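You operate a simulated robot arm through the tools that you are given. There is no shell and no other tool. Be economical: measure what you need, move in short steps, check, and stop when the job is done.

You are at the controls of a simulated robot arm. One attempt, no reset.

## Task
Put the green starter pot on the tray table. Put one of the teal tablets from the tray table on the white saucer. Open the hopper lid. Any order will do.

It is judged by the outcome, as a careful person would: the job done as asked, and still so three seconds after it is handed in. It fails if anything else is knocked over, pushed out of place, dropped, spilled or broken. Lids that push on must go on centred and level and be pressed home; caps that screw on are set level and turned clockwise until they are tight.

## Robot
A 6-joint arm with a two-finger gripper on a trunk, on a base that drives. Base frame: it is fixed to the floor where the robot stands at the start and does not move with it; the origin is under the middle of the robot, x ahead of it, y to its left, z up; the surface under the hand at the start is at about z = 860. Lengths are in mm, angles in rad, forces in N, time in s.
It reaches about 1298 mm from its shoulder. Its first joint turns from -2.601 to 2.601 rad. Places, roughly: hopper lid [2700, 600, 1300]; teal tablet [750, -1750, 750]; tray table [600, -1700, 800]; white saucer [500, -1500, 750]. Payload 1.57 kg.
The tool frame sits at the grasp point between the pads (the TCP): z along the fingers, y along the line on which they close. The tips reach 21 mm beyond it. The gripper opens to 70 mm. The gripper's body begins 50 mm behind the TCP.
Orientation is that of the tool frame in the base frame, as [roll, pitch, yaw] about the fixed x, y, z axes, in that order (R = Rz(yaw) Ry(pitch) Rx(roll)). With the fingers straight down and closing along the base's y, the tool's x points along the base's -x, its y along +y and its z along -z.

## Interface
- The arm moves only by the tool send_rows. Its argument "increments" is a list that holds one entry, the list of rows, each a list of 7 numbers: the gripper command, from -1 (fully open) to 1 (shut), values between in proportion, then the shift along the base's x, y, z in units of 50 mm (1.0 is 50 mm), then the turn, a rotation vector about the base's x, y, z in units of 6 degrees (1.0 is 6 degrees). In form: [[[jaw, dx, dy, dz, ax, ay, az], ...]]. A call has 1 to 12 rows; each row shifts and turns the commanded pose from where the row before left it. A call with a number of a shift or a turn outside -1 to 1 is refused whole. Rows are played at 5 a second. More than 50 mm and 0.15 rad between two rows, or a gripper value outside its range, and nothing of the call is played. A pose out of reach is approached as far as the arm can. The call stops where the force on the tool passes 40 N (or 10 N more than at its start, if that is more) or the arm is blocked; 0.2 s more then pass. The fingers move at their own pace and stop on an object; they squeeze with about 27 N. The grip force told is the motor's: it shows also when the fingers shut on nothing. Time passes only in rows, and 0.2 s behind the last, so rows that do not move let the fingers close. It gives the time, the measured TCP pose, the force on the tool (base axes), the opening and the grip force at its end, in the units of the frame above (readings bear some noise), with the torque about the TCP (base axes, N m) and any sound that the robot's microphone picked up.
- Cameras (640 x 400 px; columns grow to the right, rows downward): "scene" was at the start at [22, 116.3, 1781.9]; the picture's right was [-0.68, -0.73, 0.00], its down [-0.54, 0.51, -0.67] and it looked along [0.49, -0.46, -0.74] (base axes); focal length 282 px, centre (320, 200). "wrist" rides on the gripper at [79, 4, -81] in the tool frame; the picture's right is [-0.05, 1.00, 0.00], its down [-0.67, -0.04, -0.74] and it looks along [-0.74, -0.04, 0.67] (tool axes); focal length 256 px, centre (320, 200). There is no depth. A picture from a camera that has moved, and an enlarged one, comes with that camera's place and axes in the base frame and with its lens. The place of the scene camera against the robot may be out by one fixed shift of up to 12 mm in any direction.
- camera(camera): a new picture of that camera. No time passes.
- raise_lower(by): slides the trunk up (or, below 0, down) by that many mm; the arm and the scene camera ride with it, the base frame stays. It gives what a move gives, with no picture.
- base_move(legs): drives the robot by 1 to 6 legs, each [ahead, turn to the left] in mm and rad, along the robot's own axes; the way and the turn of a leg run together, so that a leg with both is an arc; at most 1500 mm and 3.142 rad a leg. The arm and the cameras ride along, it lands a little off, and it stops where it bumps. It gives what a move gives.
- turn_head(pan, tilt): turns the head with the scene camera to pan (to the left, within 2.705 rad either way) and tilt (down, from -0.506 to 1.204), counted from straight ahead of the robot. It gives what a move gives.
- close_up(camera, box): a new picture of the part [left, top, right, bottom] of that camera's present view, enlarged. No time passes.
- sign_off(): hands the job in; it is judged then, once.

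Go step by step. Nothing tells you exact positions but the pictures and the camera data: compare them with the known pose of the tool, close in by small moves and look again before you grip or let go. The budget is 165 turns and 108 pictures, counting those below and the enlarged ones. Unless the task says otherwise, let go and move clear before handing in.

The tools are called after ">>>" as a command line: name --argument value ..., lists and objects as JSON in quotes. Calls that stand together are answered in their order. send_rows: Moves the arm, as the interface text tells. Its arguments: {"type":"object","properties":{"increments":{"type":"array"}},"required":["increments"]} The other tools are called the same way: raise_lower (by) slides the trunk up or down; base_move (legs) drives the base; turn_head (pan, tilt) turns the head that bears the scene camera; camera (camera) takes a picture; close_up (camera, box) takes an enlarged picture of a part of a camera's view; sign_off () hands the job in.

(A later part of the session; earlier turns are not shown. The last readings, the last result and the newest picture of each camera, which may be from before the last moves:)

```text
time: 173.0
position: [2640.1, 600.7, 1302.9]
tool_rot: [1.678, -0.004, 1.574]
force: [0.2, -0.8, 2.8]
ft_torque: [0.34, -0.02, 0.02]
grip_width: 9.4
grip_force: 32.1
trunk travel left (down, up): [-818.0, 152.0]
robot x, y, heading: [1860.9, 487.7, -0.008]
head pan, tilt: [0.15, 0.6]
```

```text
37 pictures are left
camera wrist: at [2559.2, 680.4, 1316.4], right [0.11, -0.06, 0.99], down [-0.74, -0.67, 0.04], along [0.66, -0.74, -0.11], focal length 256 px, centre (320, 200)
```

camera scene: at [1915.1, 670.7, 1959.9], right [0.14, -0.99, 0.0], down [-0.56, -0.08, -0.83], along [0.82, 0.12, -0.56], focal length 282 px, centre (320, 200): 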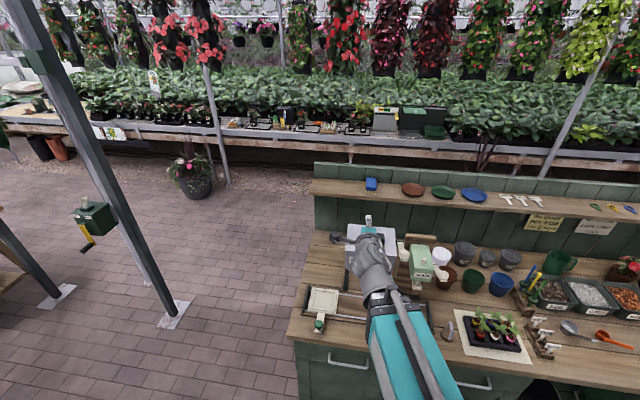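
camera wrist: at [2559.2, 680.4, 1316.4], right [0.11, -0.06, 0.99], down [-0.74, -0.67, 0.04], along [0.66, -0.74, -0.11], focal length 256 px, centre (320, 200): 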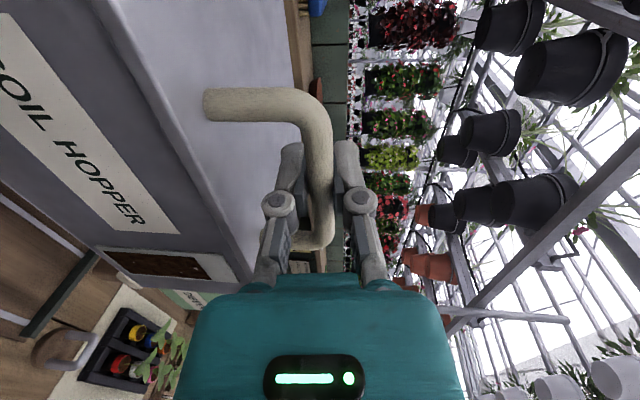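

Gripped. I swing the first 12° about the estimated hinge line and check forces.

>>> send_rows --increments '[[[1, 0.05, 0, 0.142, 0, 0.5, 0], [1, 0.05, 0, 0.142, 0, 0.5, 0], [1, 0.065, 0, 0.136, 0, 0.5, 0], [1, 0.065, 0, 0.136, 0, 0.5, 0], [1, 0, 0, 0, 0, 0, 0]]]'

>>> camera --camera "wrist"

>>> camera --camera "scene"

```text
time: 173.3
position: [2639.9, 599.8, 1301.3]
tool_rot: [1.696, -0.002, 1.582]
force: [2.6, -4.4, 41.1]
ft_torque: [0.28, 0.05, -0.27]
grip_width: 9.8
grip_force: 32.4
out of reach, approached as far as the arm can: row 1
trunk travel left (down, up): [-818.0, 152.0]
robot x, y, heading: [1861.4, 487.5, -0.009]
head pan, tilt: [0.15, 0.6]
stopped in row 1: the force on the tool passed its limit at 53 N (the readings are from after the stop); the commanded pose is now the measured one
```

```text
36 pictures are left
camera wrist: at [2558.5, 679.9, 1316.7], right [0.13, -0.05, 0.99], down [-0.74, -0.67, 0.06], along [0.66, -0.74, -0.12], focal length 256 px, centre (320, 200)
```

wrist: 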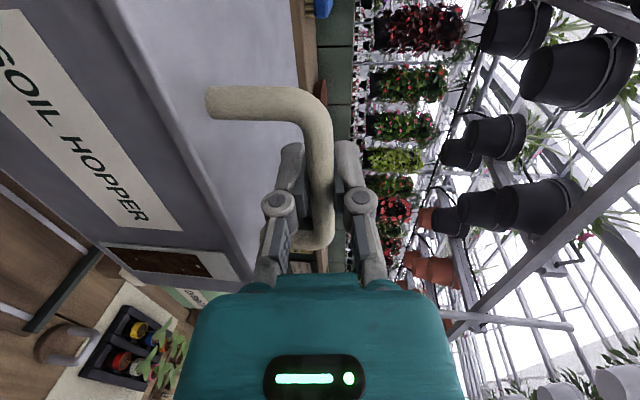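

```text
35 pictures are left
camera scene: at [1910.2, 669.3, 1816.9], right [0.14, -0.99, 0.0], down [-0.56, -0.08, -0.83], along [0.82, 0.12, -0.56], focal length 282 px, centre (320, 200)
```

scene: 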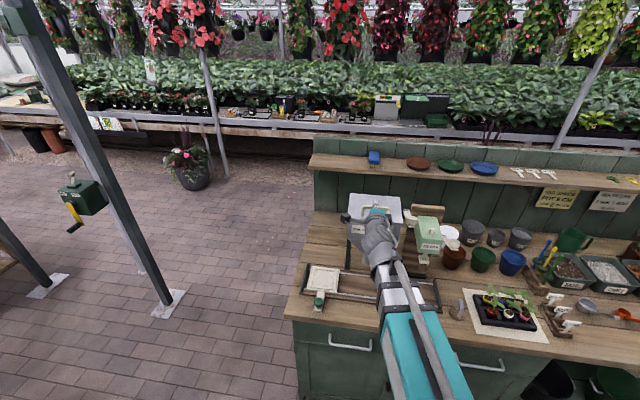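

The arm's wrist height proves to be fixed to the trunk (all z comes from the trunk), so my combined lift pressed down instead. I relieve it by opening the jaw slightly, caging the bar, and will lift with the trunk.

>>> send_rows --increments '[[[0.54, 0, 0, 0, 0, 0, 0], [0.54, 0, 0, 0, 0, 0, 0]]]'

>>> raise_lower --by 8

>>> camera --camera "wrist"

```text
time: 173.9
position: [2644.1, 601.3, 1299.2]
tool_rot: [1.703, -0.001, 1.578]
force: [1.3, 0.6, 3.5]
ft_torque: [0.09, 0.04, -0.07]
grip_width: 18.8
grip_force: 2.0
trunk travel left (down, up): [-818.0, 152.0]
robot x, y, heading: [1862.5, 488.7, -0.005]
head pan, tilt: [0.15, 0.6]
```

```text
time: 174.5
position: [2642.4, 601.1, 1306.1]
tool_rot: [1.703, -0.002, 1.578]
force: [-0.1, -0.1, -0.2]
ft_torque: [0.0, 0.04, 0.0]
grip_width: 16.4
grip_force: 0.1
trunk travel left (down, up): [-826.0, 144.0]
robot x, y, heading: [1862.0, 487.4, -0.012]
head pan, tilt: [0.15, 0.6]
```

```text
34 pictures are left
camera wrist: at [2562.0, 680.9, 1321.5], right [0.13, -0.05, 0.99], down [-0.74, -0.67, 0.06], along [0.66, -0.74, -0.13], focal length 256 px, centre (320, 200)
```

wrist: 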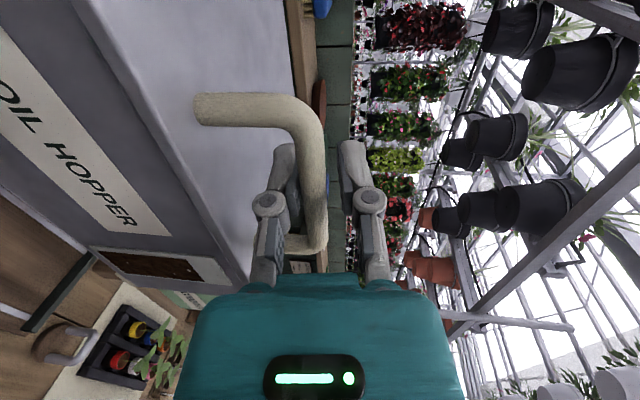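

>>> raise_lower --by 14

>>> camera --camera "wrist"

```text
time: 175.1
position: [2643.1, 601.8, 1319.4]
tool_rot: [1.702, 0.002, 1.578]
force: [-0.6, -0.8, -0.6]
ft_torque: [0.01, 0.0, -0.05]
grip_width: 16.5
grip_force: 0.0
trunk travel left (down, up): [-840.0, 130.0]
robot x, y, heading: [1864.0, 488.1, -0.007]
head pan, tilt: [0.15, 0.6]
```

```text
33 pictures are left
camera wrist: at [2562.0, 681.0, 1335.5], right [0.13, -0.05, 0.99], down [-0.74, -0.67, 0.06], along [0.66, -0.74, -0.13], focal length 256 px, centre (320, 200)
```

wrist: 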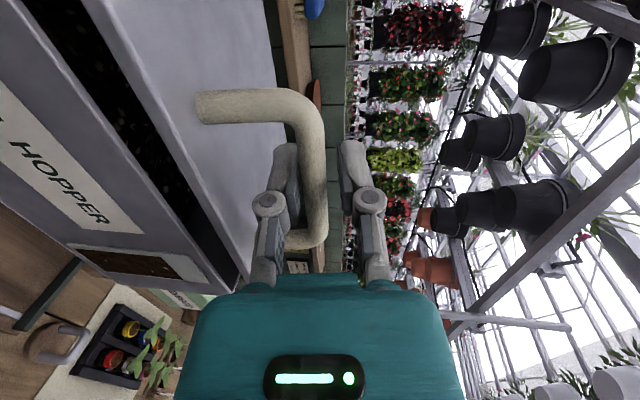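

The lid is light and hinged at the back, but following it with a forward-pointing hand would exceed the trunk height. Better: grip the handle's left post from the left side (hand pointing -y), so the hand can roll with the lid. I set the lid back down, retract, and reorient.

>>> raise_lower --by -16

>>> send_rows --increments '[[[0.4, 0, 0, 0, 0, 0, 0], [0.4, -0.6, 0, 0, 0, 0, 0], [0.4, -0.9, 0, 0, 0, 0, 0], [0.4, -0.9, 0, 0, 0, 0, 0], [0.4, 0, 0, 0, 0, 0, 0]]]'

>>> send_rows --increments '[[[0.4, 0, 0.3, 0, 0, 0, -1], [0.4, 0, 0.3, 0, 0, 0, -1], [0.4, 0, 0.3, 0, 0, 0, -1], [0.4, 0, 0.3, 0, 0, 0, -1], [0.4, 0, 0.3, 0, 0, 0, -1], [0.4, 0, 0.3, 0, 0, 0, -1], [0.4, 0, 0.3, 0, 0, 0, -1], [0.4, 0, 0.3, 0, 0, 0, -1], [0.4, 0, 0, 0, 0, 0, 0]]]'

```text
time: 175.8
position: [2643.3, 601.6, 1303.5]
tool_rot: [1.704, -0.002, 1.578]
force: [-0.6, 0.5, -0.6]
ft_torque: [0.01, 0.04, 0.0]
grip_width: 16.0
grip_force: 0.1
trunk travel left (down, up): [-824.0, 146.0]
robot x, y, heading: [1864.4, 484.9, -0.005]
head pan, tilt: [0.15, 0.6]
```

```text
time: 177.0
position: [2568.3, 613.9, 1304.0]
tool_rot: [1.704, -0.002, 1.578]
force: [0.3, 0.2, -1.4]
ft_torque: [0.01, 0.0, 0.02]
grip_width: 20.9
grip_force: 0.0
out of reach, approached as far as the arm can: row 4
trunk travel left (down, up): [-824.0, 146.0]
robot x, y, heading: [1863.4, 488.0, -0.008]
head pan, tilt: [0.15, 0.6]
```

```text
time: 179.0
position: [2580.9, 709.3, 1298.5]
tool_rot: [1.738, 0.103, 0.76]
force: [-0.3, -0.9, 0.3]
ft_torque: [-0.03, 0.03, 0.02]
grip_width: 21.1
grip_force: 0.0
out of reach, approached as far as the arm can: row 4, 5, 6, 7, 8
trunk travel left (down, up): [-824.0, 146.0]
robot x, y, heading: [1862.0, 488.0, -0.005]
head pan, tilt: [0.15, 0.6]
```

>>> turn_head --pan 0.15 --tilt 0.75

>>> close_up --camera "scene" --box '[220, 60, 500, 235]'

>>> camera --camera "wrist"

```text
time: 179.7
position: [2581.9, 711.0, 1299.0]
tool_rot: [1.738, 0.102, 0.764]
force: [-0.6, -0.1, 0.2]
ft_torque: [-0.04, 0.03, 0.0]
grip_width: 21.0
grip_force: 0.1
trunk travel left (down, up): [-824.0, 146.0]
robot x, y, heading: [1863.9, 487.8, -0.008]
head pan, tilt: [0.15, 0.75]
```

```text
2.29 times, centred on (360, 148) of scene
camera zoom: at [1909.7, 670.0, 1809.1], right [0.14, -0.99, 0.0], down [-0.67, -0.1, -0.73], along [0.72, 0.1, -0.68], focal length 645 px, centre (229, 320)
```

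zoom: 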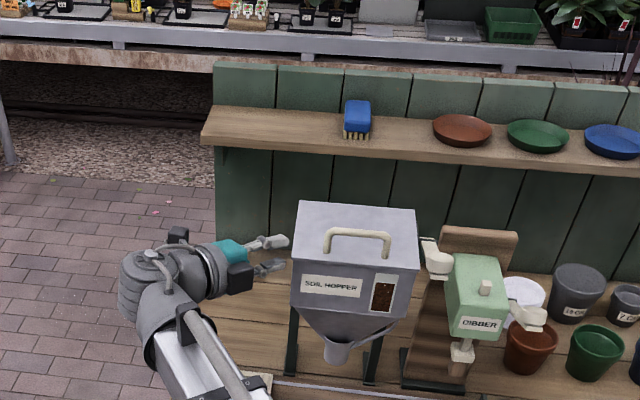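

```text
31 pictures are left
camera wrist: at [2584.4, 824.7, 1307.6], right [0.15, -0.09, 0.98], down [-0.98, 0.08, 0.16], along [-0.1, -0.99, -0.07], focal length 256 px, centre (320, 200)
```

wrist: 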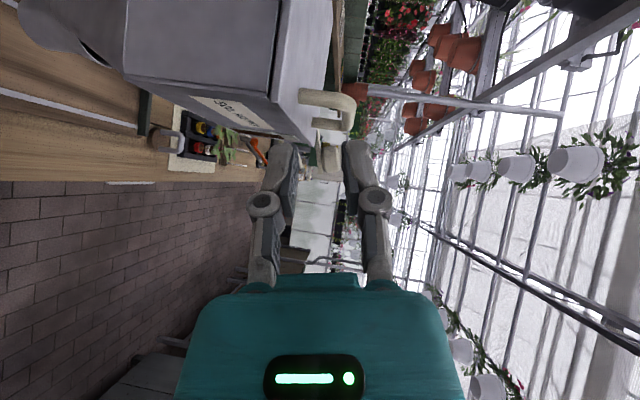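

Lid closed again and nothing disturbed. The wrist was too close to the base; I continue the yaw while moving left, away from the hopper.

>>> send_rows --increments '[[[0.4, 0, 0.4, 0, 0, 0, -1], [0.4, 0, 0.4, 0, 0, 0, -1], [0.4, 0, 0.4, 0, 0, 0, -1], [0.4, 0, 0.4, 0, 0, 0, -1], [0.4, 0, 0.4, 0, 0, 0, -1], [0.4, 0, 0.4, 0, 0, 0, -1], [0.4, 0, 0.4, 0, 0, 0, -1], [0.4, 0, 0, 0, 0, 0, 0]]]'

>>> close_up --camera "scene" --box '[160, 60, 440, 235]'

```text
time: 181.5
position: [2603.2, 789.2, 1304.7]
tool_rot: [1.71, 0.196, 0.219]
force: [-0.3, 1.3, 0.1]
ft_torque: [0.01, 0.01, -0.01]
grip_width: 20.7
grip_force: 0.1
out of reach, approached as far as the arm can: row 1, 3, 4, 6, 7
trunk travel left (down, up): [-824.0, 146.0]
robot x, y, heading: [1861.4, 486.9, -0.008]
head pan, tilt: [0.15, 0.75]
```

```text
2.29 times, centred on (300, 148) of scene
camera zoom: at [1909.4, 670.2, 1809.0], right [0.14, -0.99, 0.0], down [-0.67, -0.1, -0.73], along [0.72, 0.1, -0.68], focal length 645 px, centre (366, 320)
```

zoom: 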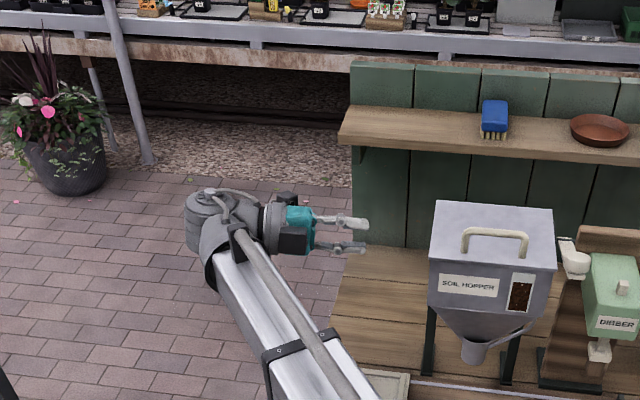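

>>> send_rows --increments '[[[0.4, 0, 0, 0.4, 0, 0, 0], [0.4, 0, 0, 0, 0, 0, 0]]]'

>>> send_rows --increments '[[[0.4, 0, 0, 0, 0, -1, 0], [0.4, 0, 0, 0, 0, 0, 0]]]'

>>> send_rows --increments '[[[0.4, 0, 0, 0, -1, 0, 0], [0.4, 0, 0, 0, 0, 0, 0]]]'

```text
time: 182.1
position: [2604.2, 790.5, 1302.7]
tool_rot: [1.71, 0.195, 0.219]
force: [0.7, -0.6, -0.5]
ft_torque: [0.02, 0.02, 0.02]
grip_width: 21.0
grip_force: 0.1
out of reach, approached as far as the arm can: row 1
trunk travel left (down, up): [-824.0, 146.0]
robot x, y, heading: [1862.1, 487.8, -0.003]
head pan, tilt: [0.15, 0.75]
```

```text
time: 182.7
position: [2603.6, 789.7, 1303.3]
tool_rot: [1.711, 0.195, 0.217]
force: [-0.5, 0.4, -1.0]
ft_torque: [0.01, -0.04, -0.04]
grip_width: 20.9
grip_force: 0.0
out of reach, approached as far as the arm can: row 1
trunk travel left (down, up): [-824.0, 146.0]
robot x, y, heading: [1864.3, 488.2, -0.007]
head pan, tilt: [0.15, 0.75]
```

```text
time: 183.3
position: [2605.2, 790.0, 1321.0]
tool_rot: [1.608, 0.215, 0.202]
force: [0.0, -0.2, -0.3]
ft_torque: [0.0, 0.01, -0.01]
grip_width: 21.0
grip_force: 0.0
out of reach, approached as far as the arm can: row 1
trunk travel left (down, up): [-824.0, 146.0]
robot x, y, heading: [1860.8, 489.5, -0.01]
head pan, tilt: [0.15, 0.75]
```

The arm indeed has no vertical motion of its own, and its roll is at a limit one way; I roll the other way so the fingers close along x.

>>> send_rows --increments '[[[0.4, 0, 0, 0, 0, 0.3, -1], [0.4, 0, 0, 0, 0, 0.5, -1], [0.4, 0, 0, 0, 0, 1, 0], [0.4, 0, 0, 0, 0, 1, 0], [0.4, 0, 0, 0, 0, 1, 0], [0.4, 0, 0, 0, 0, 1, 0], [0.4, 0, 0, 0, 0, 0, 0]]]'

```text
time: 184.9
position: [2611.6, 778.6, 1307.2]
tool_rot: [1.713, 0.626, 0.258]
force: [0.0, -0.2, -0.6]
ft_torque: [0.01, -0.02, -0.01]
grip_width: 20.8
grip_force: 0.0
out of reach, approached as far as the arm can: row 1, 2, 3, 4, 5, 6
trunk travel left (down, up): [-824.0, 146.0]
robot x, y, heading: [1864.5, 487.0, -0.011]
head pan, tilt: [0.15, 0.75]
```

>>> send_rows --increments '[[[0.4, 0, 0, 0, -0.17, 0.97, 0.1], [0.4, 0, 0, 0, -0.17, 0.97, 0.1], [0.4, 0, 0, 0, -0.17, 0.97, 0.1], [0.4, 0, 0, 0, -0.17, 0.97, 0.1], [0.4, 0, 0, 0, -0.17, 0.97, 0.1], [0.4, 0, 0, 0, -0.17, 0.97, 0.1], [0.4, 0, 0, 0, -0.17, 0.97, 0.1], [0.4, 0, 0, 0, -0.17, 0.97, 0.1], [0.4, 0, 0, 0, -0.17, 0.97, 0.1], [0.4, 0, 0, 0, 0, 0, 0]]]'

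>>> camera --camera "wrist"

>>> close_up --camera "scene" --box '[160, 60, 440, 235]'

```text
time: 187.1
position: [2614.4, 775.4, 1309.4]
tool_rot: [3.074, 1.468, 1.672]
force: [0.1, 0.4, -0.7]
ft_torque: [-0.03, 0.03, -0.03]
grip_width: 21.0
grip_force: 0.0
out of reach, approached as far as the arm can: row 4, 9
trunk travel left (down, up): [-824.0, 146.0]
robot x, y, heading: [1863.1, 490.0, -0.011]
head pan, tilt: [0.15, 0.75]
```

```text
29 pictures are left
camera wrist: at [2604.3, 863.9, 1239.4], right [0.99, 0.16, 0.06], down [-0.15, 0.66, 0.74], along [0.08, -0.74, 0.67], focal length 256 px, centre (320, 200)
```

wrist: 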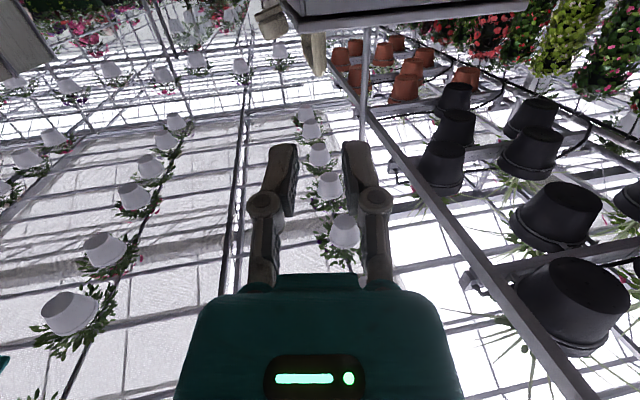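

```text
2.29 times, centred on (300, 148) of scene
camera zoom: at [1909.7, 670.0, 1809.0], right [0.14, -0.99, 0.0], down [-0.68, -0.1, -0.73], along [0.72, 0.1, -0.68], focal length 645 px, centre (366, 320)
```

zoom: 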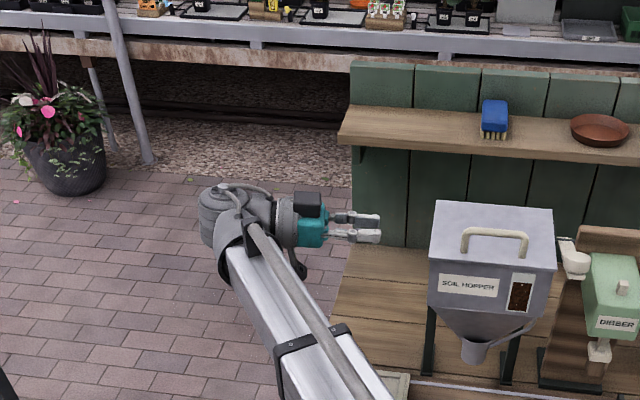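

Fingers now close along x, hand pointing right. I lower to post height and approach along the finger direction, checking midway.

>>> raise_lower --by -18

>>> send_rows --increments '[[[0.14, 0.1, -0.6, 0, 0, 0, 0], [0.14, 0.1, -0.6, 0, 0, 0, 0], [0.14, 0, 0, 0, 0, 0, 0]]]'

>>> camera --camera "wrist"

```text
time: 187.7
position: [2615.4, 774.8, 1292.4]
tool_rot: [3.059, 1.469, 1.655]
force: [-0.4, -1.0, 0.5]
ft_torque: [0.01, 0.05, 0.0]
grip_width: 21.0
grip_force: 0.1
trunk travel left (down, up): [-806.0, 164.0]
robot x, y, heading: [1860.4, 491.7, -0.006]
head pan, tilt: [0.15, 0.75]
```

```text
time: 188.5
position: [2624.8, 712.5, 1291.8]
tool_rot: [3.057, 1.467, 1.657]
force: [0.6, -0.1, -0.8]
ft_torque: [-0.02, 0.01, 0.01]
grip_width: 30.2
grip_force: 0.0
trunk travel left (down, up): [-806.0, 164.0]
robot x, y, heading: [1860.3, 484.7, -0.006]
head pan, tilt: [0.15, 0.75]
```

```text
27 pictures are left
camera wrist: at [2614.3, 803.6, 1221.4], right [0.98, 0.16, 0.06], down [-0.15, 0.66, 0.74], along [0.08, -0.74, 0.67], focal length 256 px, centre (320, 200)
```

wrist: 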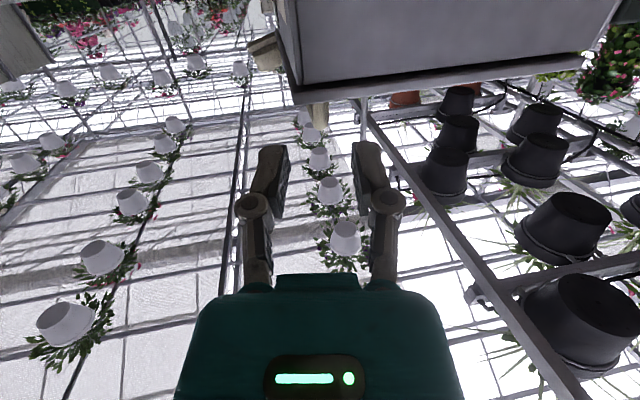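

Post (2636, 641) is centred between the fingers and the hand clears the lid. Advancing in.

>>> send_rows --increments '[[[0.14, 0.11, -0.5, 0, 0, 0, 0], [0.14, 0.11, -0.5, 0, 0, 0, 0], [0.14, 0.02, -0.36, 0, 0, 0, 0], [0.14, 0, 0, 0, 0, 0, 0]]]'

>>> camera --camera "wrist"

>>> close_up --camera "scene" --box '[260, 80, 420, 180]'

```text
time: 189.5
position: [2636.5, 645.2, 1291.3]
tool_rot: [3.058, 1.47, 1.654]
force: [-1.2, 0.7, -0.2]
ft_torque: [-0.02, -0.02, 0.04]
grip_width: 30.2
grip_force: 0.0
trunk travel left (down, up): [-806.0, 164.0]
robot x, y, heading: [1862.9, 490.9, -0.007]
head pan, tilt: [0.15, 0.75]
```

```text
26 pictures are left
camera wrist: at [2626.4, 735.1, 1221.5], right [0.98, 0.16, 0.06], down [-0.15, 0.66, 0.74], along [0.08, -0.74, 0.67], focal length 256 px, centre (320, 200)
```

wrist: 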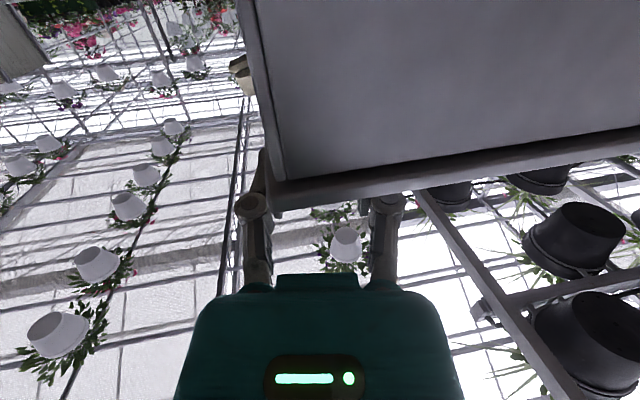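

```text
4.00 times, centred on (340, 130) of scene
camera zoom: at [1909.8, 669.9, 1791.0], right [0.14, -0.99, 0.0], down [-0.68, -0.1, -0.73], along [0.72, 0.1, -0.68], focal length 1128 px, centre (240, 480)
```

zoom: 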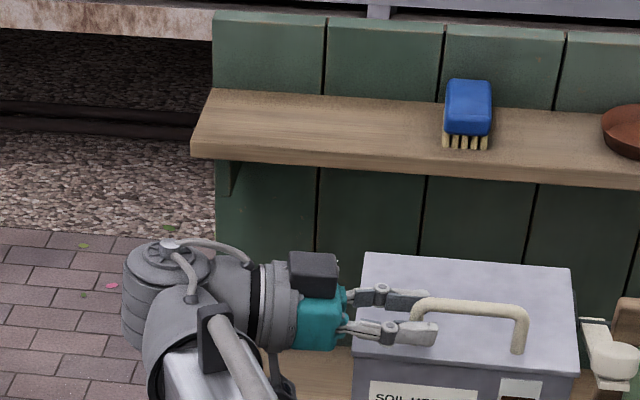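

Post is between the pads. I close and make the first small part of the swing.

>>> send_rows --increments '[[[1, 0, 0, 0, 0, 0, 0], [1, 0, 0, 0, 0, 0, 0], [1, 0, 0, 0, 0, 0, 0]]]'

>>> raise_lower --by 9

>>> send_rows --increments '[[[1, 0.076, 0, -0.06, 0, 1, 0], [1, 0, 0, 0, 0, 0, 0]]]'

>>> raise_lower --by 9

>>> close_up --camera "scene" --box '[260, 80, 420, 180]'

```text
time: 190.3
position: [2636.1, 646.5, 1291.4]
tool_rot: [3.057, 1.47, 1.653]
force: [-1.6, -0.3, -1.5]
ft_torque: [0.09, 0.01, -0.05]
grip_width: 10.4
grip_force: 31.9
trunk travel left (down, up): [-806.0, 164.0]
robot x, y, heading: [1864.3, 490.3, -0.008]
head pan, tilt: [0.15, 0.75]
```

```text
time: 190.9
position: [2638.1, 645.7, 1299.9]
tool_rot: [3.07, 1.467, 1.669]
force: [2.9, -0.8, -6.5]
ft_torque: [0.84, 0.61, 0.05]
grip_width: 10.9
grip_force: 31.9
trunk travel left (down, up): [-815.0, 155.0]
robot x, y, heading: [1861.1, 488.5, -0.01]
head pan, tilt: [0.15, 0.75]
```

```text
time: 191.5
position: [2638.1, 646.6, 1299.8]
tool_rot: [-2.465, 1.422, 2.408]
force: [-7.5, 1.0, 5.6]
ft_torque: [-0.79, -0.63, -0.17]
grip_width: 10.5
grip_force: 32.1
trunk travel left (down, up): [-815.0, 155.0]
robot x, y, heading: [1862.2, 483.8, -0.006]
head pan, tilt: [0.15, 0.75]
```

```text
time: 192.1
position: [2639.6, 645.7, 1307.1]
tool_rot: [-2.469, 1.416, 2.406]
force: [-3.4, 0.2, -2.1]
ft_torque: [0.93, 0.34, -0.1]
grip_width: 10.1
grip_force: 31.9
trunk travel left (down, up): [-824.0, 146.0]
robot x, y, heading: [1859.7, 487.6, -0.007]
head pan, tilt: [0.15, 0.75]
```

```text
4.00 times, centred on (340, 130) of scene
camera zoom: at [1909.3, 670.0, 1809.0], right [0.14, -0.99, 0.0], down [-0.67, -0.1, -0.73], along [0.72, 0.1, -0.68], focal length 1128 px, centre (240, 480)
```

zoom: 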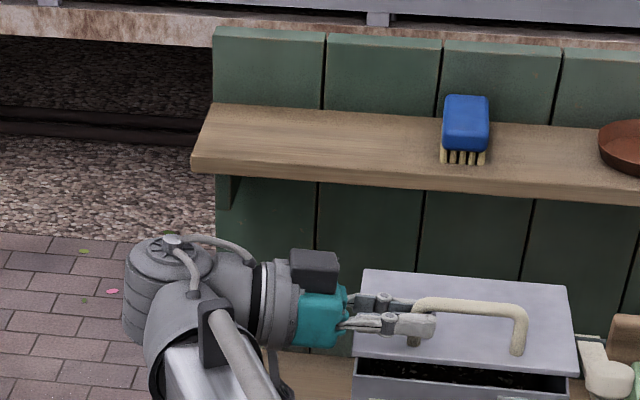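

Working well; forces small. Continuing the swing in steps.

>>> send_rows --increments '[[[1, 0.1, 0, -0.06, 0, 1, 0], [1, 0, 0, 0, 0, 0, 0]]]'

>>> raise_lower --by 17

>>> send_rows --increments '[[[1, 0.136, 0, -0.06, 0, 1, 0], [1, 0, 0, 0, 0, 0, 0]]]'

>>> raise_lower --by 16

>>> send_rows --increments '[[[1, 0.162, 0, -0.06, 0, 1, 0], [1, 0, 0, 0, 0, 0, 0]]]'

>>> raise_lower --by 15

>>> close_up --camera "scene" --box '[260, 80, 420, 180]'

```text
time: 192.7
position: [2640.2, 646.6, 1306.0]
tool_rot: [-2.166, 1.333, 2.699]
force: [-19.5, 1.9, 9.5]
ft_torque: [-0.71, -0.61, -0.24]
grip_width: 11.4
grip_force: 31.9
trunk travel left (down, up): [-824.0, 146.0]
robot x, y, heading: [1863.8, 490.1, -0.007]
head pan, tilt: [0.15, 0.75]
```

```text
time: 193.3
position: [2647.1, 644.3, 1320.2]
tool_rot: [-2.173, 1.326, 2.697]
force: [-4.5, -1.2, -2.9]
ft_torque: [0.87, 0.55, -0.23]
grip_width: 10.4
grip_force: 32.0
trunk travel left (down, up): [-841.0, 129.0]
robot x, y, heading: [1860.6, 486.0, -0.012]
head pan, tilt: [0.15, 0.75]
```

```text
time: 193.9
position: [2647.6, 645.4, 1321.4]
tool_rot: [-2.032, 1.235, 2.829]
force: [-20.2, 0.0, 15.3]
ft_torque: [-0.8, -0.61, -0.09]
grip_width: 10.9
grip_force: 32.1
trunk travel left (down, up): [-841.0, 129.0]
robot x, y, heading: [1863.3, 490.0, -0.006]
head pan, tilt: [0.15, 0.75]
```

```text
time: 194.5
position: [2654.4, 645.5, 1334.9]
tool_rot: [-2.041, 1.23, 2.827]
force: [-3.9, -3.8, -2.2]
ft_torque: [0.75, 0.62, -0.28]
grip_width: 10.2
grip_force: 32.1
trunk travel left (down, up): [-857.0, 113.0]
robot x, y, heading: [1861.7, 488.4, -0.006]
head pan, tilt: [0.15, 0.75]
```

```text
time: 195.1
position: [2654.4, 645.0, 1335.8]
tool_rot: [-1.96, 1.136, 2.896]
force: [-20.6, -0.1, 17.5]
ft_torque: [-0.85, -0.64, 0.03]
grip_width: 10.8
grip_force: 32.2
trunk travel left (down, up): [-857.0, 113.0]
robot x, y, heading: [1860.3, 487.7, -0.01]
head pan, tilt: [0.15, 0.75]
```

```text
time: 195.8
position: [2661.6, 645.7, 1345.8]
tool_rot: [-1.967, 1.128, 2.894]
force: [-3.0, -4.5, -3.2]
ft_torque: [0.76, 0.63, -0.33]
grip_width: 10.4
grip_force: 32.0
trunk travel left (down, up): [-872.0, 98.0]
robot x, y, heading: [1862.7, 490.6, -0.002]
head pan, tilt: [0.15, 0.75]
```

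```text
4.00 times, centred on (340, 130) of scene
camera zoom: at [1909.8, 669.1, 1856.9], right [0.14, -0.99, 0.0], down [-0.68, -0.1, -0.73], along [0.72, 0.1, -0.68], focal length 1128 px, centre (240, 480)
```

zoom: 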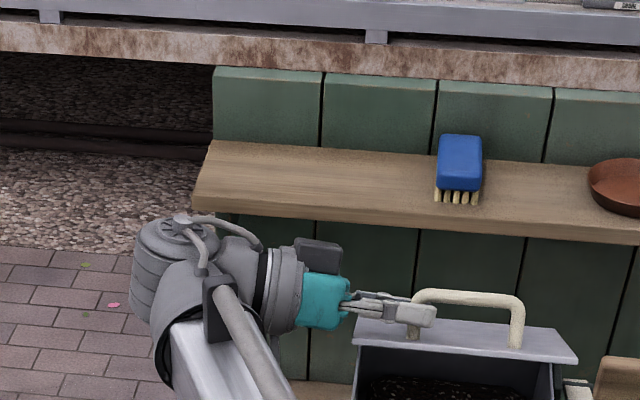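

Tracking matches the hinge estimate exactly (≈24°). Continuing.

>>> send_rows --increments '[[[1, 0.19, 0, -0.055, 0, 1, 0], [1, 0, 0, 0, 0, 0, 0]]]'

>>> raise_lower --by 14

>>> send_rows --increments '[[[1, 0.21, 0, -0.05, 0, 1, 0], [1, 0, 0, 0, 0, 0, 0]]]'

>>> raise_lower --by 13

>>> send_rows --increments '[[[1, 0.23, 0, -0.05, 0, 1, 0], [1, 0, 0, 0, 0, 0, 0]]]'

>>> raise_lower --by 12

>>> send_rows --increments '[[[1, 0.25, 0, -0.04, 0, 1, 0], [1, 0, 0, 0, 0, 0, 0]]]'

>>> raise_lower --by 10

>>> close_up --camera "scene" --box '[260, 80, 420, 180]'

```text
time: 196.4
position: [2663.9, 645.4, 1347.4]
tool_rot: [-1.911, 1.035, 2.941]
force: [-19.7, -0.1, 21.6]
ft_torque: [-0.86, -0.65, 0.13]
grip_width: 10.4
grip_force: 32.1
trunk travel left (down, up): [-872.0, 98.0]
robot x, y, heading: [1861.0, 490.2, -0.004]
head pan, tilt: [0.15, 0.75]
```

```text
time: 197.0
position: [2671.7, 644.5, 1358.0]
tool_rot: [-1.921, 1.025, 2.935]
force: [-1.5, -4.3, -5.3]
ft_torque: [0.74, 0.63, -0.37]
grip_width: 10.5
grip_force: 32.0
trunk travel left (down, up): [-886.0, 84.0]
robot x, y, heading: [1863.3, 487.0, -0.01]
head pan, tilt: [0.15, 0.75]
```

```text
time: 197.6
position: [2676.1, 645.2, 1360.3]
tool_rot: [-1.878, 0.932, 2.966]
force: [-16.4, -2.9, 21.3]
ft_torque: [-0.82, -0.52, 0.24]
grip_width: 10.1
grip_force: 32.2
trunk travel left (down, up): [-886.0, 84.0]
robot x, y, heading: [1863.7, 488.3, -0.008]
head pan, tilt: [0.15, 0.75]
```

```text
time: 198.2
position: [2682.5, 646.2, 1368.6]
tool_rot: [-1.889, 0.922, 2.964]
force: [1.2, -5.4, -8.1]
ft_torque: [0.64, 0.64, -0.46]
grip_width: 10.4
grip_force: 31.5
trunk travel left (down, up): [-899.0, 71.0]
robot x, y, heading: [1859.2, 487.7, -0.003]
head pan, tilt: [0.15, 0.75]
```

```text
time: 198.8
position: [2686.9, 646.3, 1371.7]
tool_rot: [-1.855, 0.827, 2.985]
force: [-11.6, -2.7, 20.5]
ft_torque: [-0.81, -0.29, 0.42]
grip_width: 10.0
grip_force: 32.2
trunk travel left (down, up): [-899.0, 71.0]
robot x, y, heading: [1864.2, 488.6, -0.008]
head pan, tilt: [0.15, 0.75]
```

```text
time: 199.4
position: [2694.5, 645.0, 1377.8]
tool_rot: [-1.862, 0.818, 2.982]
force: [3.1, -4.7, -14.1]
ft_torque: [0.59, 0.64, -0.51]
grip_width: 10.8
grip_force: 31.9
trunk travel left (down, up): [-911.0, 59.0]
robot x, y, heading: [1860.4, 485.9, -0.006]
head pan, tilt: [0.15, 0.75]
```

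```text
time: 200.0
position: [2701.6, 645.0, 1382.7]
tool_rot: [-1.836, 0.722, 3.001]
force: [-7.4, -2.6, 12.5]
ft_torque: [-0.76, -0.04, 0.62]
grip_width: 9.9
grip_force: 32.1
trunk travel left (down, up): [-911.0, 59.0]
robot x, y, heading: [1858.7, 487.1, -0.007]
head pan, tilt: [0.15, 0.75]
```

```text
time: 200.6
position: [2708.1, 645.2, 1386.2]
tool_rot: [-1.842, 0.714, 2.995]
force: [3.8, -4.5, -22.7]
ft_torque: [0.59, 0.66, -0.52]
grip_width: 11.0
grip_force: 32.3
trunk travel left (down, up): [-921.0, 49.0]
robot x, y, heading: [1862.6, 485.5, -0.007]
head pan, tilt: [0.15, 0.75]
```

```text
4.00 times, centred on (340, 130) of scene
camera zoom: at [1914.4, 669.4, 1905.6], right [0.14, -0.99, 0.0], down [-0.68, -0.1, -0.73], along [0.72, 0.1, -0.68], focal length 1128 px, centre (240, 480)
```

zoom: 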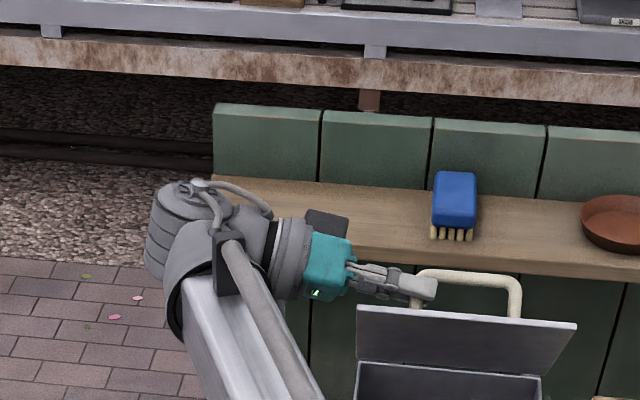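

About 48° open. Continuing with more forward motion and less rise.

>>> send_rows --increments '[[[1, 0.29, 0, 0, 0, 1, 0], [1, 0, 0, 0, 0, 0, 0]]]'

>>> raise_lower --by 5

>>> send_rows --increments '[[[1, 0.29, 0, 0, 0, 1, 0], [1, 0, 0, 0, 0, 0, 0]]]'

>>> raise_lower --by 5

>>> send_rows --increments '[[[1, 0.29, 0, 0, 0, 1, 0], [1, 0, 0, 0, 0, 0, 0]]]'

>>> raise_lower --by 3

>>> close_up --camera "scene" --box '[260, 80, 420, 180]'

```text
time: 201.2
position: [2717.2, 644.4, 1389.2]
tool_rot: [-1.816, 0.616, 3.011]
force: [-3.7, -2.1, 3.1]
ft_torque: [-0.46, 0.31, 0.66]
grip_width: 10.5
grip_force: 32.0
trunk travel left (down, up): [-921.0, 49.0]
robot x, y, heading: [1863.6, 485.9, -0.006]
head pan, tilt: [0.15, 0.75]
```

```text
time: 201.7
position: [2721.7, 644.9, 1391.3]
tool_rot: [-1.822, 0.611, 3.008]
force: [-0.1, -3.2, -17.8]
ft_torque: [0.58, 0.71, -0.68]
grip_width: 10.6
grip_force: 31.5
trunk travel left (down, up): [-926.0, 44.0]
robot x, y, heading: [1865.2, 486.1, -0.008]
head pan, tilt: [0.15, 0.75]
```

```text
time: 202.3
position: [2732.4, 645.1, 1393.8]
tool_rot: [-1.799, 0.512, 3.02]
force: [-3.0, -1.1, 3.4]
ft_torque: [-0.15, 0.41, 0.19]
grip_width: 10.7
grip_force: 32.4
trunk travel left (down, up): [-926.0, 44.0]
robot x, y, heading: [1863.9, 488.0, -0.01]
head pan, tilt: [0.15, 0.75]
```

```text
time: 202.9
position: [2735.3, 644.0, 1394.9]
tool_rot: [-1.807, 0.508, 3.019]
force: [-1.2, -4.0, -20.0]
ft_torque: [0.51, 0.69, -0.71]
grip_width: 11.0
grip_force: 31.8
trunk travel left (down, up): [-931.0, 39.0]
robot x, y, heading: [1862.0, 489.6, -0.005]
head pan, tilt: [0.15, 0.75]
```

```text
time: 203.5
position: [2747.7, 644.5, 1398.3]
tool_rot: [-1.79, 0.405, 3.026]
force: [-2.2, -3.3, -8.9]
ft_torque: [0.06, 0.46, -0.09]
grip_width: 11.1
grip_force: 31.6
trunk travel left (down, up): [-931.0, 39.0]
robot x, y, heading: [1861.6, 485.9, -0.006]
head pan, tilt: [0.15, 0.75]
```

```text
time: 204.0
position: [2749.6, 644.9, 1399.3]
tool_rot: [-1.793, 0.401, 3.023]
force: [-1.5, -6.4, -26.9]
ft_torque: [0.35, 0.68, -0.45]
grip_width: 11.3
grip_force: 31.8
trunk travel left (down, up): [-934.0, 36.0]
robot x, y, heading: [1863.3, 489.8, -0.011]
head pan, tilt: [0.15, 0.75]
```

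```text
4.00 times, centred on (340, 130) of scene
camera zoom: at [1913.7, 669.5, 1918.7], right [0.14, -0.99, 0.0], down [-0.68, -0.1, -0.73], along [0.72, 0.1, -0.68], focal length 1128 px, centre (240, 480)
```

zoom: 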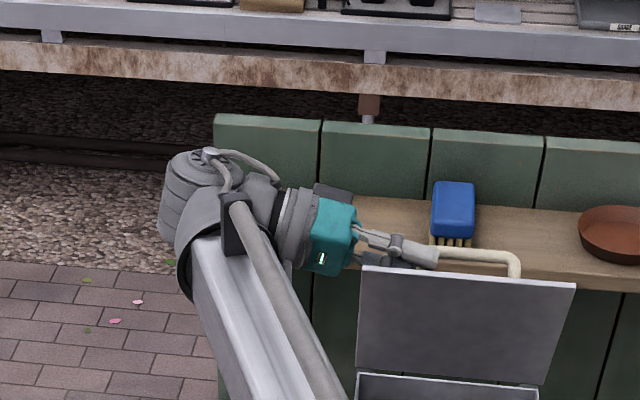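

>>> raise_lower --by -3

>>> send_rows --increments '[[[1, 0.3, 0, 0, 0, 1, 0], [1, 0, 0, 0, 0, 0, 0]]]'

>>> send_rows --increments '[[[1, 0.3, 0, 0, 0, 1, 0], [1, 0, 0, 0, 0, 0, 0]]]'

>>> raise_lower --by -2

>>> send_rows --increments '[[[1, 0.3, 0, 0, 0, 1, 0], [1, 0, 0, 0, 0, 0, 0]]]'

>>> raise_lower --by -2

>>> close_up --camera "scene" --box '[260, 80, 420, 180]'

```text
time: 204.5
position: [2747.9, 646.0, 1398.8]
tool_rot: [-1.786, 0.407, 3.028]
force: [-1.1, -3.4, -8.1]
ft_torque: [-0.07, 0.44, 0.45]
grip_width: 11.2
grip_force: 32.5
trunk travel left (down, up): [-931.0, 39.0]
robot x, y, heading: [1861.9, 486.6, -0.009]
head pan, tilt: [0.15, 0.75]
```

```text
time: 205.1
position: [2762.8, 644.2, 1400.4]
tool_rot: [-1.777, 0.302, 3.028]
force: [-2.7, -2.6, -0.6]
ft_torque: [-0.02, 0.45, -0.02]
grip_width: 10.8
grip_force: 31.8
trunk travel left (down, up): [-931.0, 39.0]
robot x, y, heading: [1865.0, 487.0, -0.007]
head pan, tilt: [0.15, 0.75]
```

```text
time: 205.7
position: [2778.6, 644.7, 1400.9]
tool_rot: [-1.768, 0.197, 3.031]
force: [-5.0, -2.6, -5.5]
ft_torque: [0.11, 0.57, -0.57]
grip_width: 11.1
grip_force: 32.0
trunk travel left (down, up): [-931.0, 39.0]
robot x, y, heading: [1865.9, 486.7, -0.011]
head pan, tilt: [0.15, 0.75]
```

```text
time: 206.2
position: [2777.0, 644.7, 1399.5]
tool_rot: [-1.765, 0.201, 3.032]
force: [-1.3, -2.0, 12.1]
ft_torque: [-0.11, 0.43, 0.19]
grip_width: 10.7
grip_force: 32.4
trunk travel left (down, up): [-929.0, 41.0]
robot x, y, heading: [1863.7, 488.0, -0.007]
head pan, tilt: [0.15, 0.75]
```

```text
time: 206.6
position: [2790.8, 643.9, 1397.6]
tool_rot: [-1.764, 0.117, 3.041]
force: [-1.5, -0.3, -0.7]
ft_torque: [0.01, 0.31, 0.52]
grip_width: 11.1
grip_force: 32.0
trunk travel left (down, up): [-929.0, 41.0]
robot x, y, heading: [1861.9, 486.2, -0.008]
head pan, tilt: [0.15, 0.75]
stopped in row 2: the force on the tool passed its limit at 49 N (the readings are from after the stop); the commanded pose is now the measured one
```

```text
time: 207.2
position: [2789.0, 643.3, 1398.8]
tool_rot: [-1.761, 0.121, 3.042]
force: [1.3, 1.4, 21.3]
ft_torque: [-0.24, 0.39, 0.79]
grip_width: 11.1
grip_force: 32.0
trunk travel left (down, up): [-927.0, 43.0]
robot x, y, heading: [1864.6, 483.8, -0.003]
head pan, tilt: [0.15, 0.75]
```

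```text
4.00 times, centred on (340, 130) of scene
camera zoom: at [1906.7, 669.7, 1912.4], right [0.14, -0.99, 0.0], down [-0.67, -0.1, -0.73], along [0.72, 0.1, -0.68], focal length 1128 px, centre (240, 480)
```

zoom: 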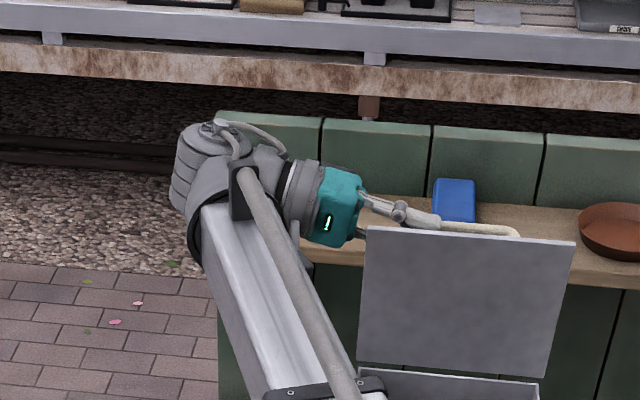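

Around 83° open. A force spike stopped the last step; I ease the height and proceed in half steps.

>>> raise_lower --by 2

>>> send_rows --increments '[[[1, 0.12, 0, 0, 0, 0.4, 0], [1, 0, 0, 0, 0, 0, 0]]]'

>>> send_rows --increments '[[[1, 0.12, 0, 0, 0, 0.4, 0], [1, 0, 0, 0, 0, 0, 0]]]'

>>> camera --camera "wrist"

```text
time: 207.7
position: [2790.7, 643.4, 1399.4]
tool_rot: [-1.765, 0.116, 3.041]
force: [-1.3, -5.6, 4.3]
ft_torque: [0.01, 0.52, 0.44]
grip_width: 10.8
grip_force: 32.0
trunk travel left (down, up): [-929.0, 41.0]
robot x, y, heading: [1857.3, 489.6, -0.007]
head pan, tilt: [0.15, 0.75]
```

```text
time: 208.1
position: [2795.0, 643.6, 1396.8]
tool_rot: [-1.767, 0.093, 3.046]
force: [-1.4, -7.3, 2.4]
ft_torque: [0.46, 0.72, 0.33]
grip_width: 10.9
grip_force: 30.8
trunk travel left (down, up): [-929.0, 41.0]
robot x, y, heading: [1859.4, 484.4, -0.004]
head pan, tilt: [0.15, 0.75]
stopped in row 1: the force on the tool passed its limit at 46 N (the readings are from after the stop); the commanded pose is now the measured one
```

```text
time: 208.4
position: [2797.9, 644.1, 1397.1]
tool_rot: [-1.767, 0.075, 3.046]
force: [-2.0, -9.0, 0.4]
ft_torque: [0.46, 0.82, 0.32]
grip_width: 11.5
grip_force: 32.1
trunk travel left (down, up): [-929.0, 41.0]
robot x, y, heading: [1861.2, 489.7, 0.001]
head pan, tilt: [0.15, 0.75]
stopped in row 1: the force on the tool passed its limit at 48 N (the readings are from after the stop); the commanded pose is now the measured one
```

```text
19 pictures are left
camera wrist: at [2725.7, 732.6, 1403.4], right [0.14, 0.18, -0.97], down [0.72, 0.66, 0.23], along [0.68, -0.73, -0.04], focal length 256 px, centre (320, 200)
```

wrist: 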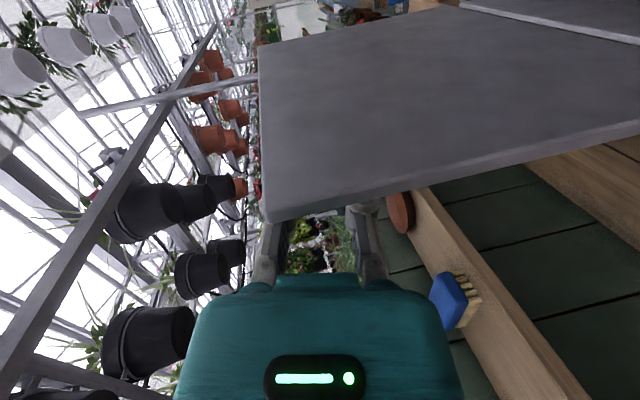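

≈87° now, and forces come from small angular mismatch. I loosen to a cage around the post and push the bar forward past vertical.

>>> send_rows --increments '[[[0.35, 0, 0, 0, 0, 0, 0], [0.35, 0, 0, 0, 0, 0, 0], [0.35, 0.2, 0, 0, 0, 0, 0], [0.35, 0.2, 0, 0, 0, 0, 0], [0.35, 0, 0, 0, 0, 0, 0]]]'

>>> camera --camera "wrist"

>>> close_up --camera "scene" --box '[260, 80, 420, 180]'

```text
time: 209.6
position: [2818.2, 645.0, 1397.4]
tool_rot: [-1.768, 0.076, 3.045]
force: [-0.5, -0.7, -0.1]
ft_torque: [-0.01, -0.01, 0.01]
grip_width: 22.6
grip_force: 0.1
trunk travel left (down, up): [-929.0, 41.0]
robot x, y, heading: [1864.1, 488.4, -0.008]
head pan, tilt: [0.15, 0.75]
```

```text
18 pictures are left
camera wrist: at [2745.8, 732.5, 1403.3], right [0.15, 0.18, -0.97], down [0.72, 0.66, 0.23], along [0.68, -0.73, -0.03], focal length 256 px, centre (320, 200)
```

wrist: 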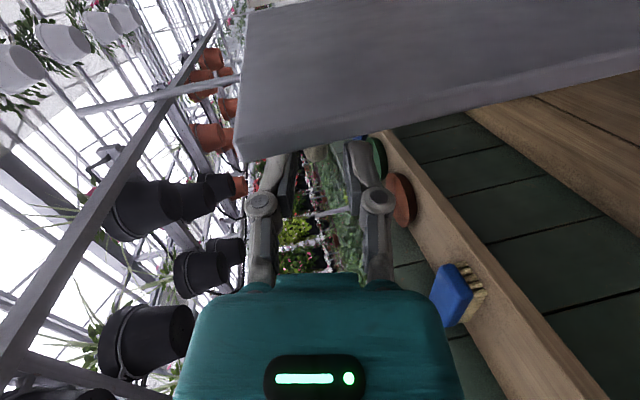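

```text
4.00 times, centred on (340, 130) of scene
camera zoom: at [1909.7, 670.0, 1914.0], right [0.14, -0.99, 0.0], down [-0.68, -0.1, -0.73], along [0.72, 0.1, -0.68], focal length 1128 px, centre (240, 480)
```

zoom: 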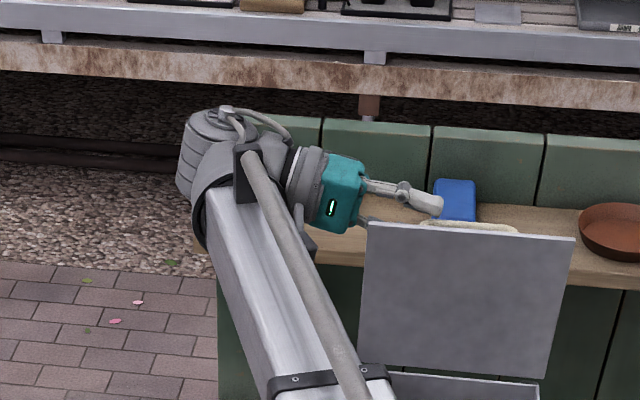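

The bar now lies lengthwise between the fingers — an ideal grip for turning. I close on it and move forward along the arc.

>>> send_rows --increments '[[[1, 0, 0, 0, 0, 0, 0], [1, 0, 0, 0, 0, 0, 0], [1, 0, 0, 0, 0, 0, 0]]]'

>>> send_rows --increments '[[[1, 0.16, 0, 0, 0, 0, 0], [1, 0, 0, 0, 0, 0, 0]]]'

>>> raise_lower --by -2

>>> close_up --camera "scene" --box '[260, 80, 420, 180]'

```text
time: 210.4
position: [2817.3, 644.3, 1399.1]
tool_rot: [-1.765, 0.081, 3.045]
force: [9.5, 0.5, 25.0]
ft_torque: [-0.55, 0.0, 0.08]
grip_width: 11.1
grip_force: 31.8
trunk travel left (down, up): [-929.0, 41.0]
robot x, y, heading: [1859.7, 490.1, -0.006]
head pan, tilt: [0.15, 0.75]
```

```text
time: 211.0
position: [2826.4, 642.8, 1397.1]
tool_rot: [-1.77, 0.075, 3.045]
force: [-1.6, -1.2, -4.2]
ft_torque: [0.01, 0.0, -0.75]
grip_width: 10.9
grip_force: 31.5
trunk travel left (down, up): [-929.0, 41.0]
robot x, y, heading: [1863.8, 488.6, -0.005]
head pan, tilt: [0.15, 0.75]
```

```text
time: 211.5
position: [2826.7, 642.7, 1396.5]
tool_rot: [-1.767, 0.079, 3.046]
force: [5.0, -0.3, 10.9]
ft_torque: [-0.19, 0.07, -0.79]
grip_width: 11.2
grip_force: 31.6
trunk travel left (down, up): [-927.0, 43.0]
robot x, y, heading: [1861.5, 484.8, -0.003]
head pan, tilt: [0.15, 0.75]
```

```text
4.00 times, centred on (340, 130) of scene
camera zoom: at [1908.9, 669.6, 1912.3], right [0.14, -0.99, 0.0], down [-0.67, -0.1, -0.73], along [0.72, 0.1, -0.68], focal length 1128 px, centre (240, 480)
```

zoom: 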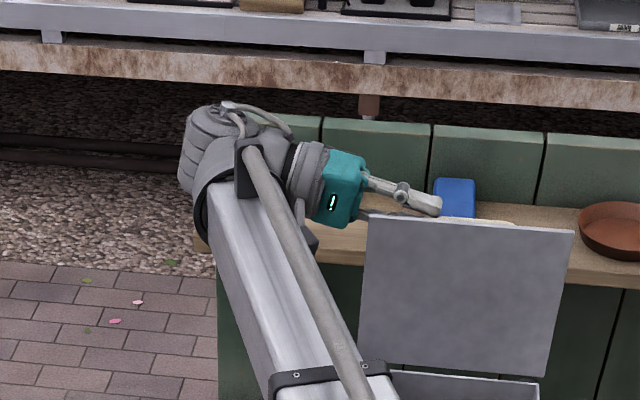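

It moves freely past vertical. Continuing the arc.

>>> send_rows --increments '[[[1, 0.16, 0, 0, 0, 0, 0], [1, 0, 0, 0, 0, 0, 0]]]'

>>> raise_lower --by -3

>>> send_rows --increments '[[[1, 0.16, 0, 0, 0, 0, 0], [1, 0, 0, 0, 0, 0, 0]]]'

>>> raise_lower --by -3

>>> send_rows --increments '[[[1, 0.16, 0, 0, 0, 0, 0], [1, 0, 0, 0, 0, 0, 0]]]'

>>> raise_lower --by -3

>>> close_up --camera "scene" --box '[260, 80, 420, 180]'

```text
time: 212.1
position: [2833.8, 643.3, 1394.1]
tool_rot: [-1.772, 0.073, 3.044]
force: [-11.4, -2.9, -24.8]
ft_torque: [0.37, -0.04, -0.44]
grip_width: 11.0
grip_force: 32.1
trunk travel left (down, up): [-927.0, 43.0]
robot x, y, heading: [1860.2, 485.5, -0.003]
head pan, tilt: [0.15, 0.75]
```

```text
time: 212.7
position: [2834.8, 643.1, 1393.5]
tool_rot: [-1.768, 0.079, 3.046]
force: [-2.0, 0.3, -2.9]
ft_torque: [0.06, 0.07, -0.9]
grip_width: 11.0
grip_force: 31.6
trunk travel left (down, up): [-924.0, 46.0]
robot x, y, heading: [1858.7, 487.8, -0.008]
head pan, tilt: [0.15, 0.75]
```

```text
time: 213.3
position: [2842.8, 644.7, 1390.1]
tool_rot: [-1.773, 0.073, 3.043]
force: [-16.6, -1.5, -31.0]
ft_torque: [0.52, -0.19, -0.29]
grip_width: 10.9
grip_force: 31.5
trunk travel left (down, up): [-924.0, 46.0]
robot x, y, heading: [1860.3, 489.5, -0.01]
head pan, tilt: [0.15, 0.75]
```

```text
time: 213.8
position: [2842.9, 643.8, 1389.5]
tool_rot: [-1.764, 0.079, 3.046]
force: [1.1, -0.5, 1.7]
ft_torque: [-0.04, 0.01, 0.05]
grip_width: 0.0
grip_force: 28.7
trunk travel left (down, up): [-921.0, 49.0]
robot x, y, heading: [1860.2, 487.7, -0.009]
head pan, tilt: [0.15, 0.75]
```

```text
time: 214.4
position: [2849.8, 642.8, 1389.5]
tool_rot: [-1.767, 0.076, 3.045]
force: [0.1, -0.4, -0.3]
ft_torque: [-0.01, 0.02, 0.01]
grip_width: 0.0
grip_force: 29.3
trunk travel left (down, up): [-921.0, 49.0]
robot x, y, heading: [1862.1, 486.0, -0.01]
head pan, tilt: [0.15, 0.75]
```

```text
time: 214.9
position: [2849.3, 642.8, 1386.3]
tool_rot: [-1.768, 0.076, 3.046]
force: [0.3, -0.7, -0.1]
ft_torque: [-0.02, -0.01, -0.01]
grip_width: 0.0
grip_force: 28.6
trunk travel left (down, up): [-918.0, 52.0]
robot x, y, heading: [1865.6, 487.6, -0.008]
head pan, tilt: [0.15, 0.75]
```

```text
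4.00 times, centred on (340, 130) of scene
camera zoom: at [1909.8, 669.9, 1903.0], right [0.14, -0.99, 0.0], down [-0.68, -0.1, -0.73], along [0.72, 0.1, -0.68], focal length 1128 px, centre (240, 480)
```

zoom: 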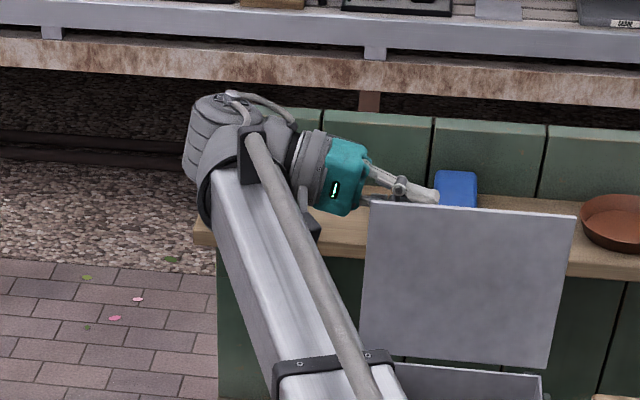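

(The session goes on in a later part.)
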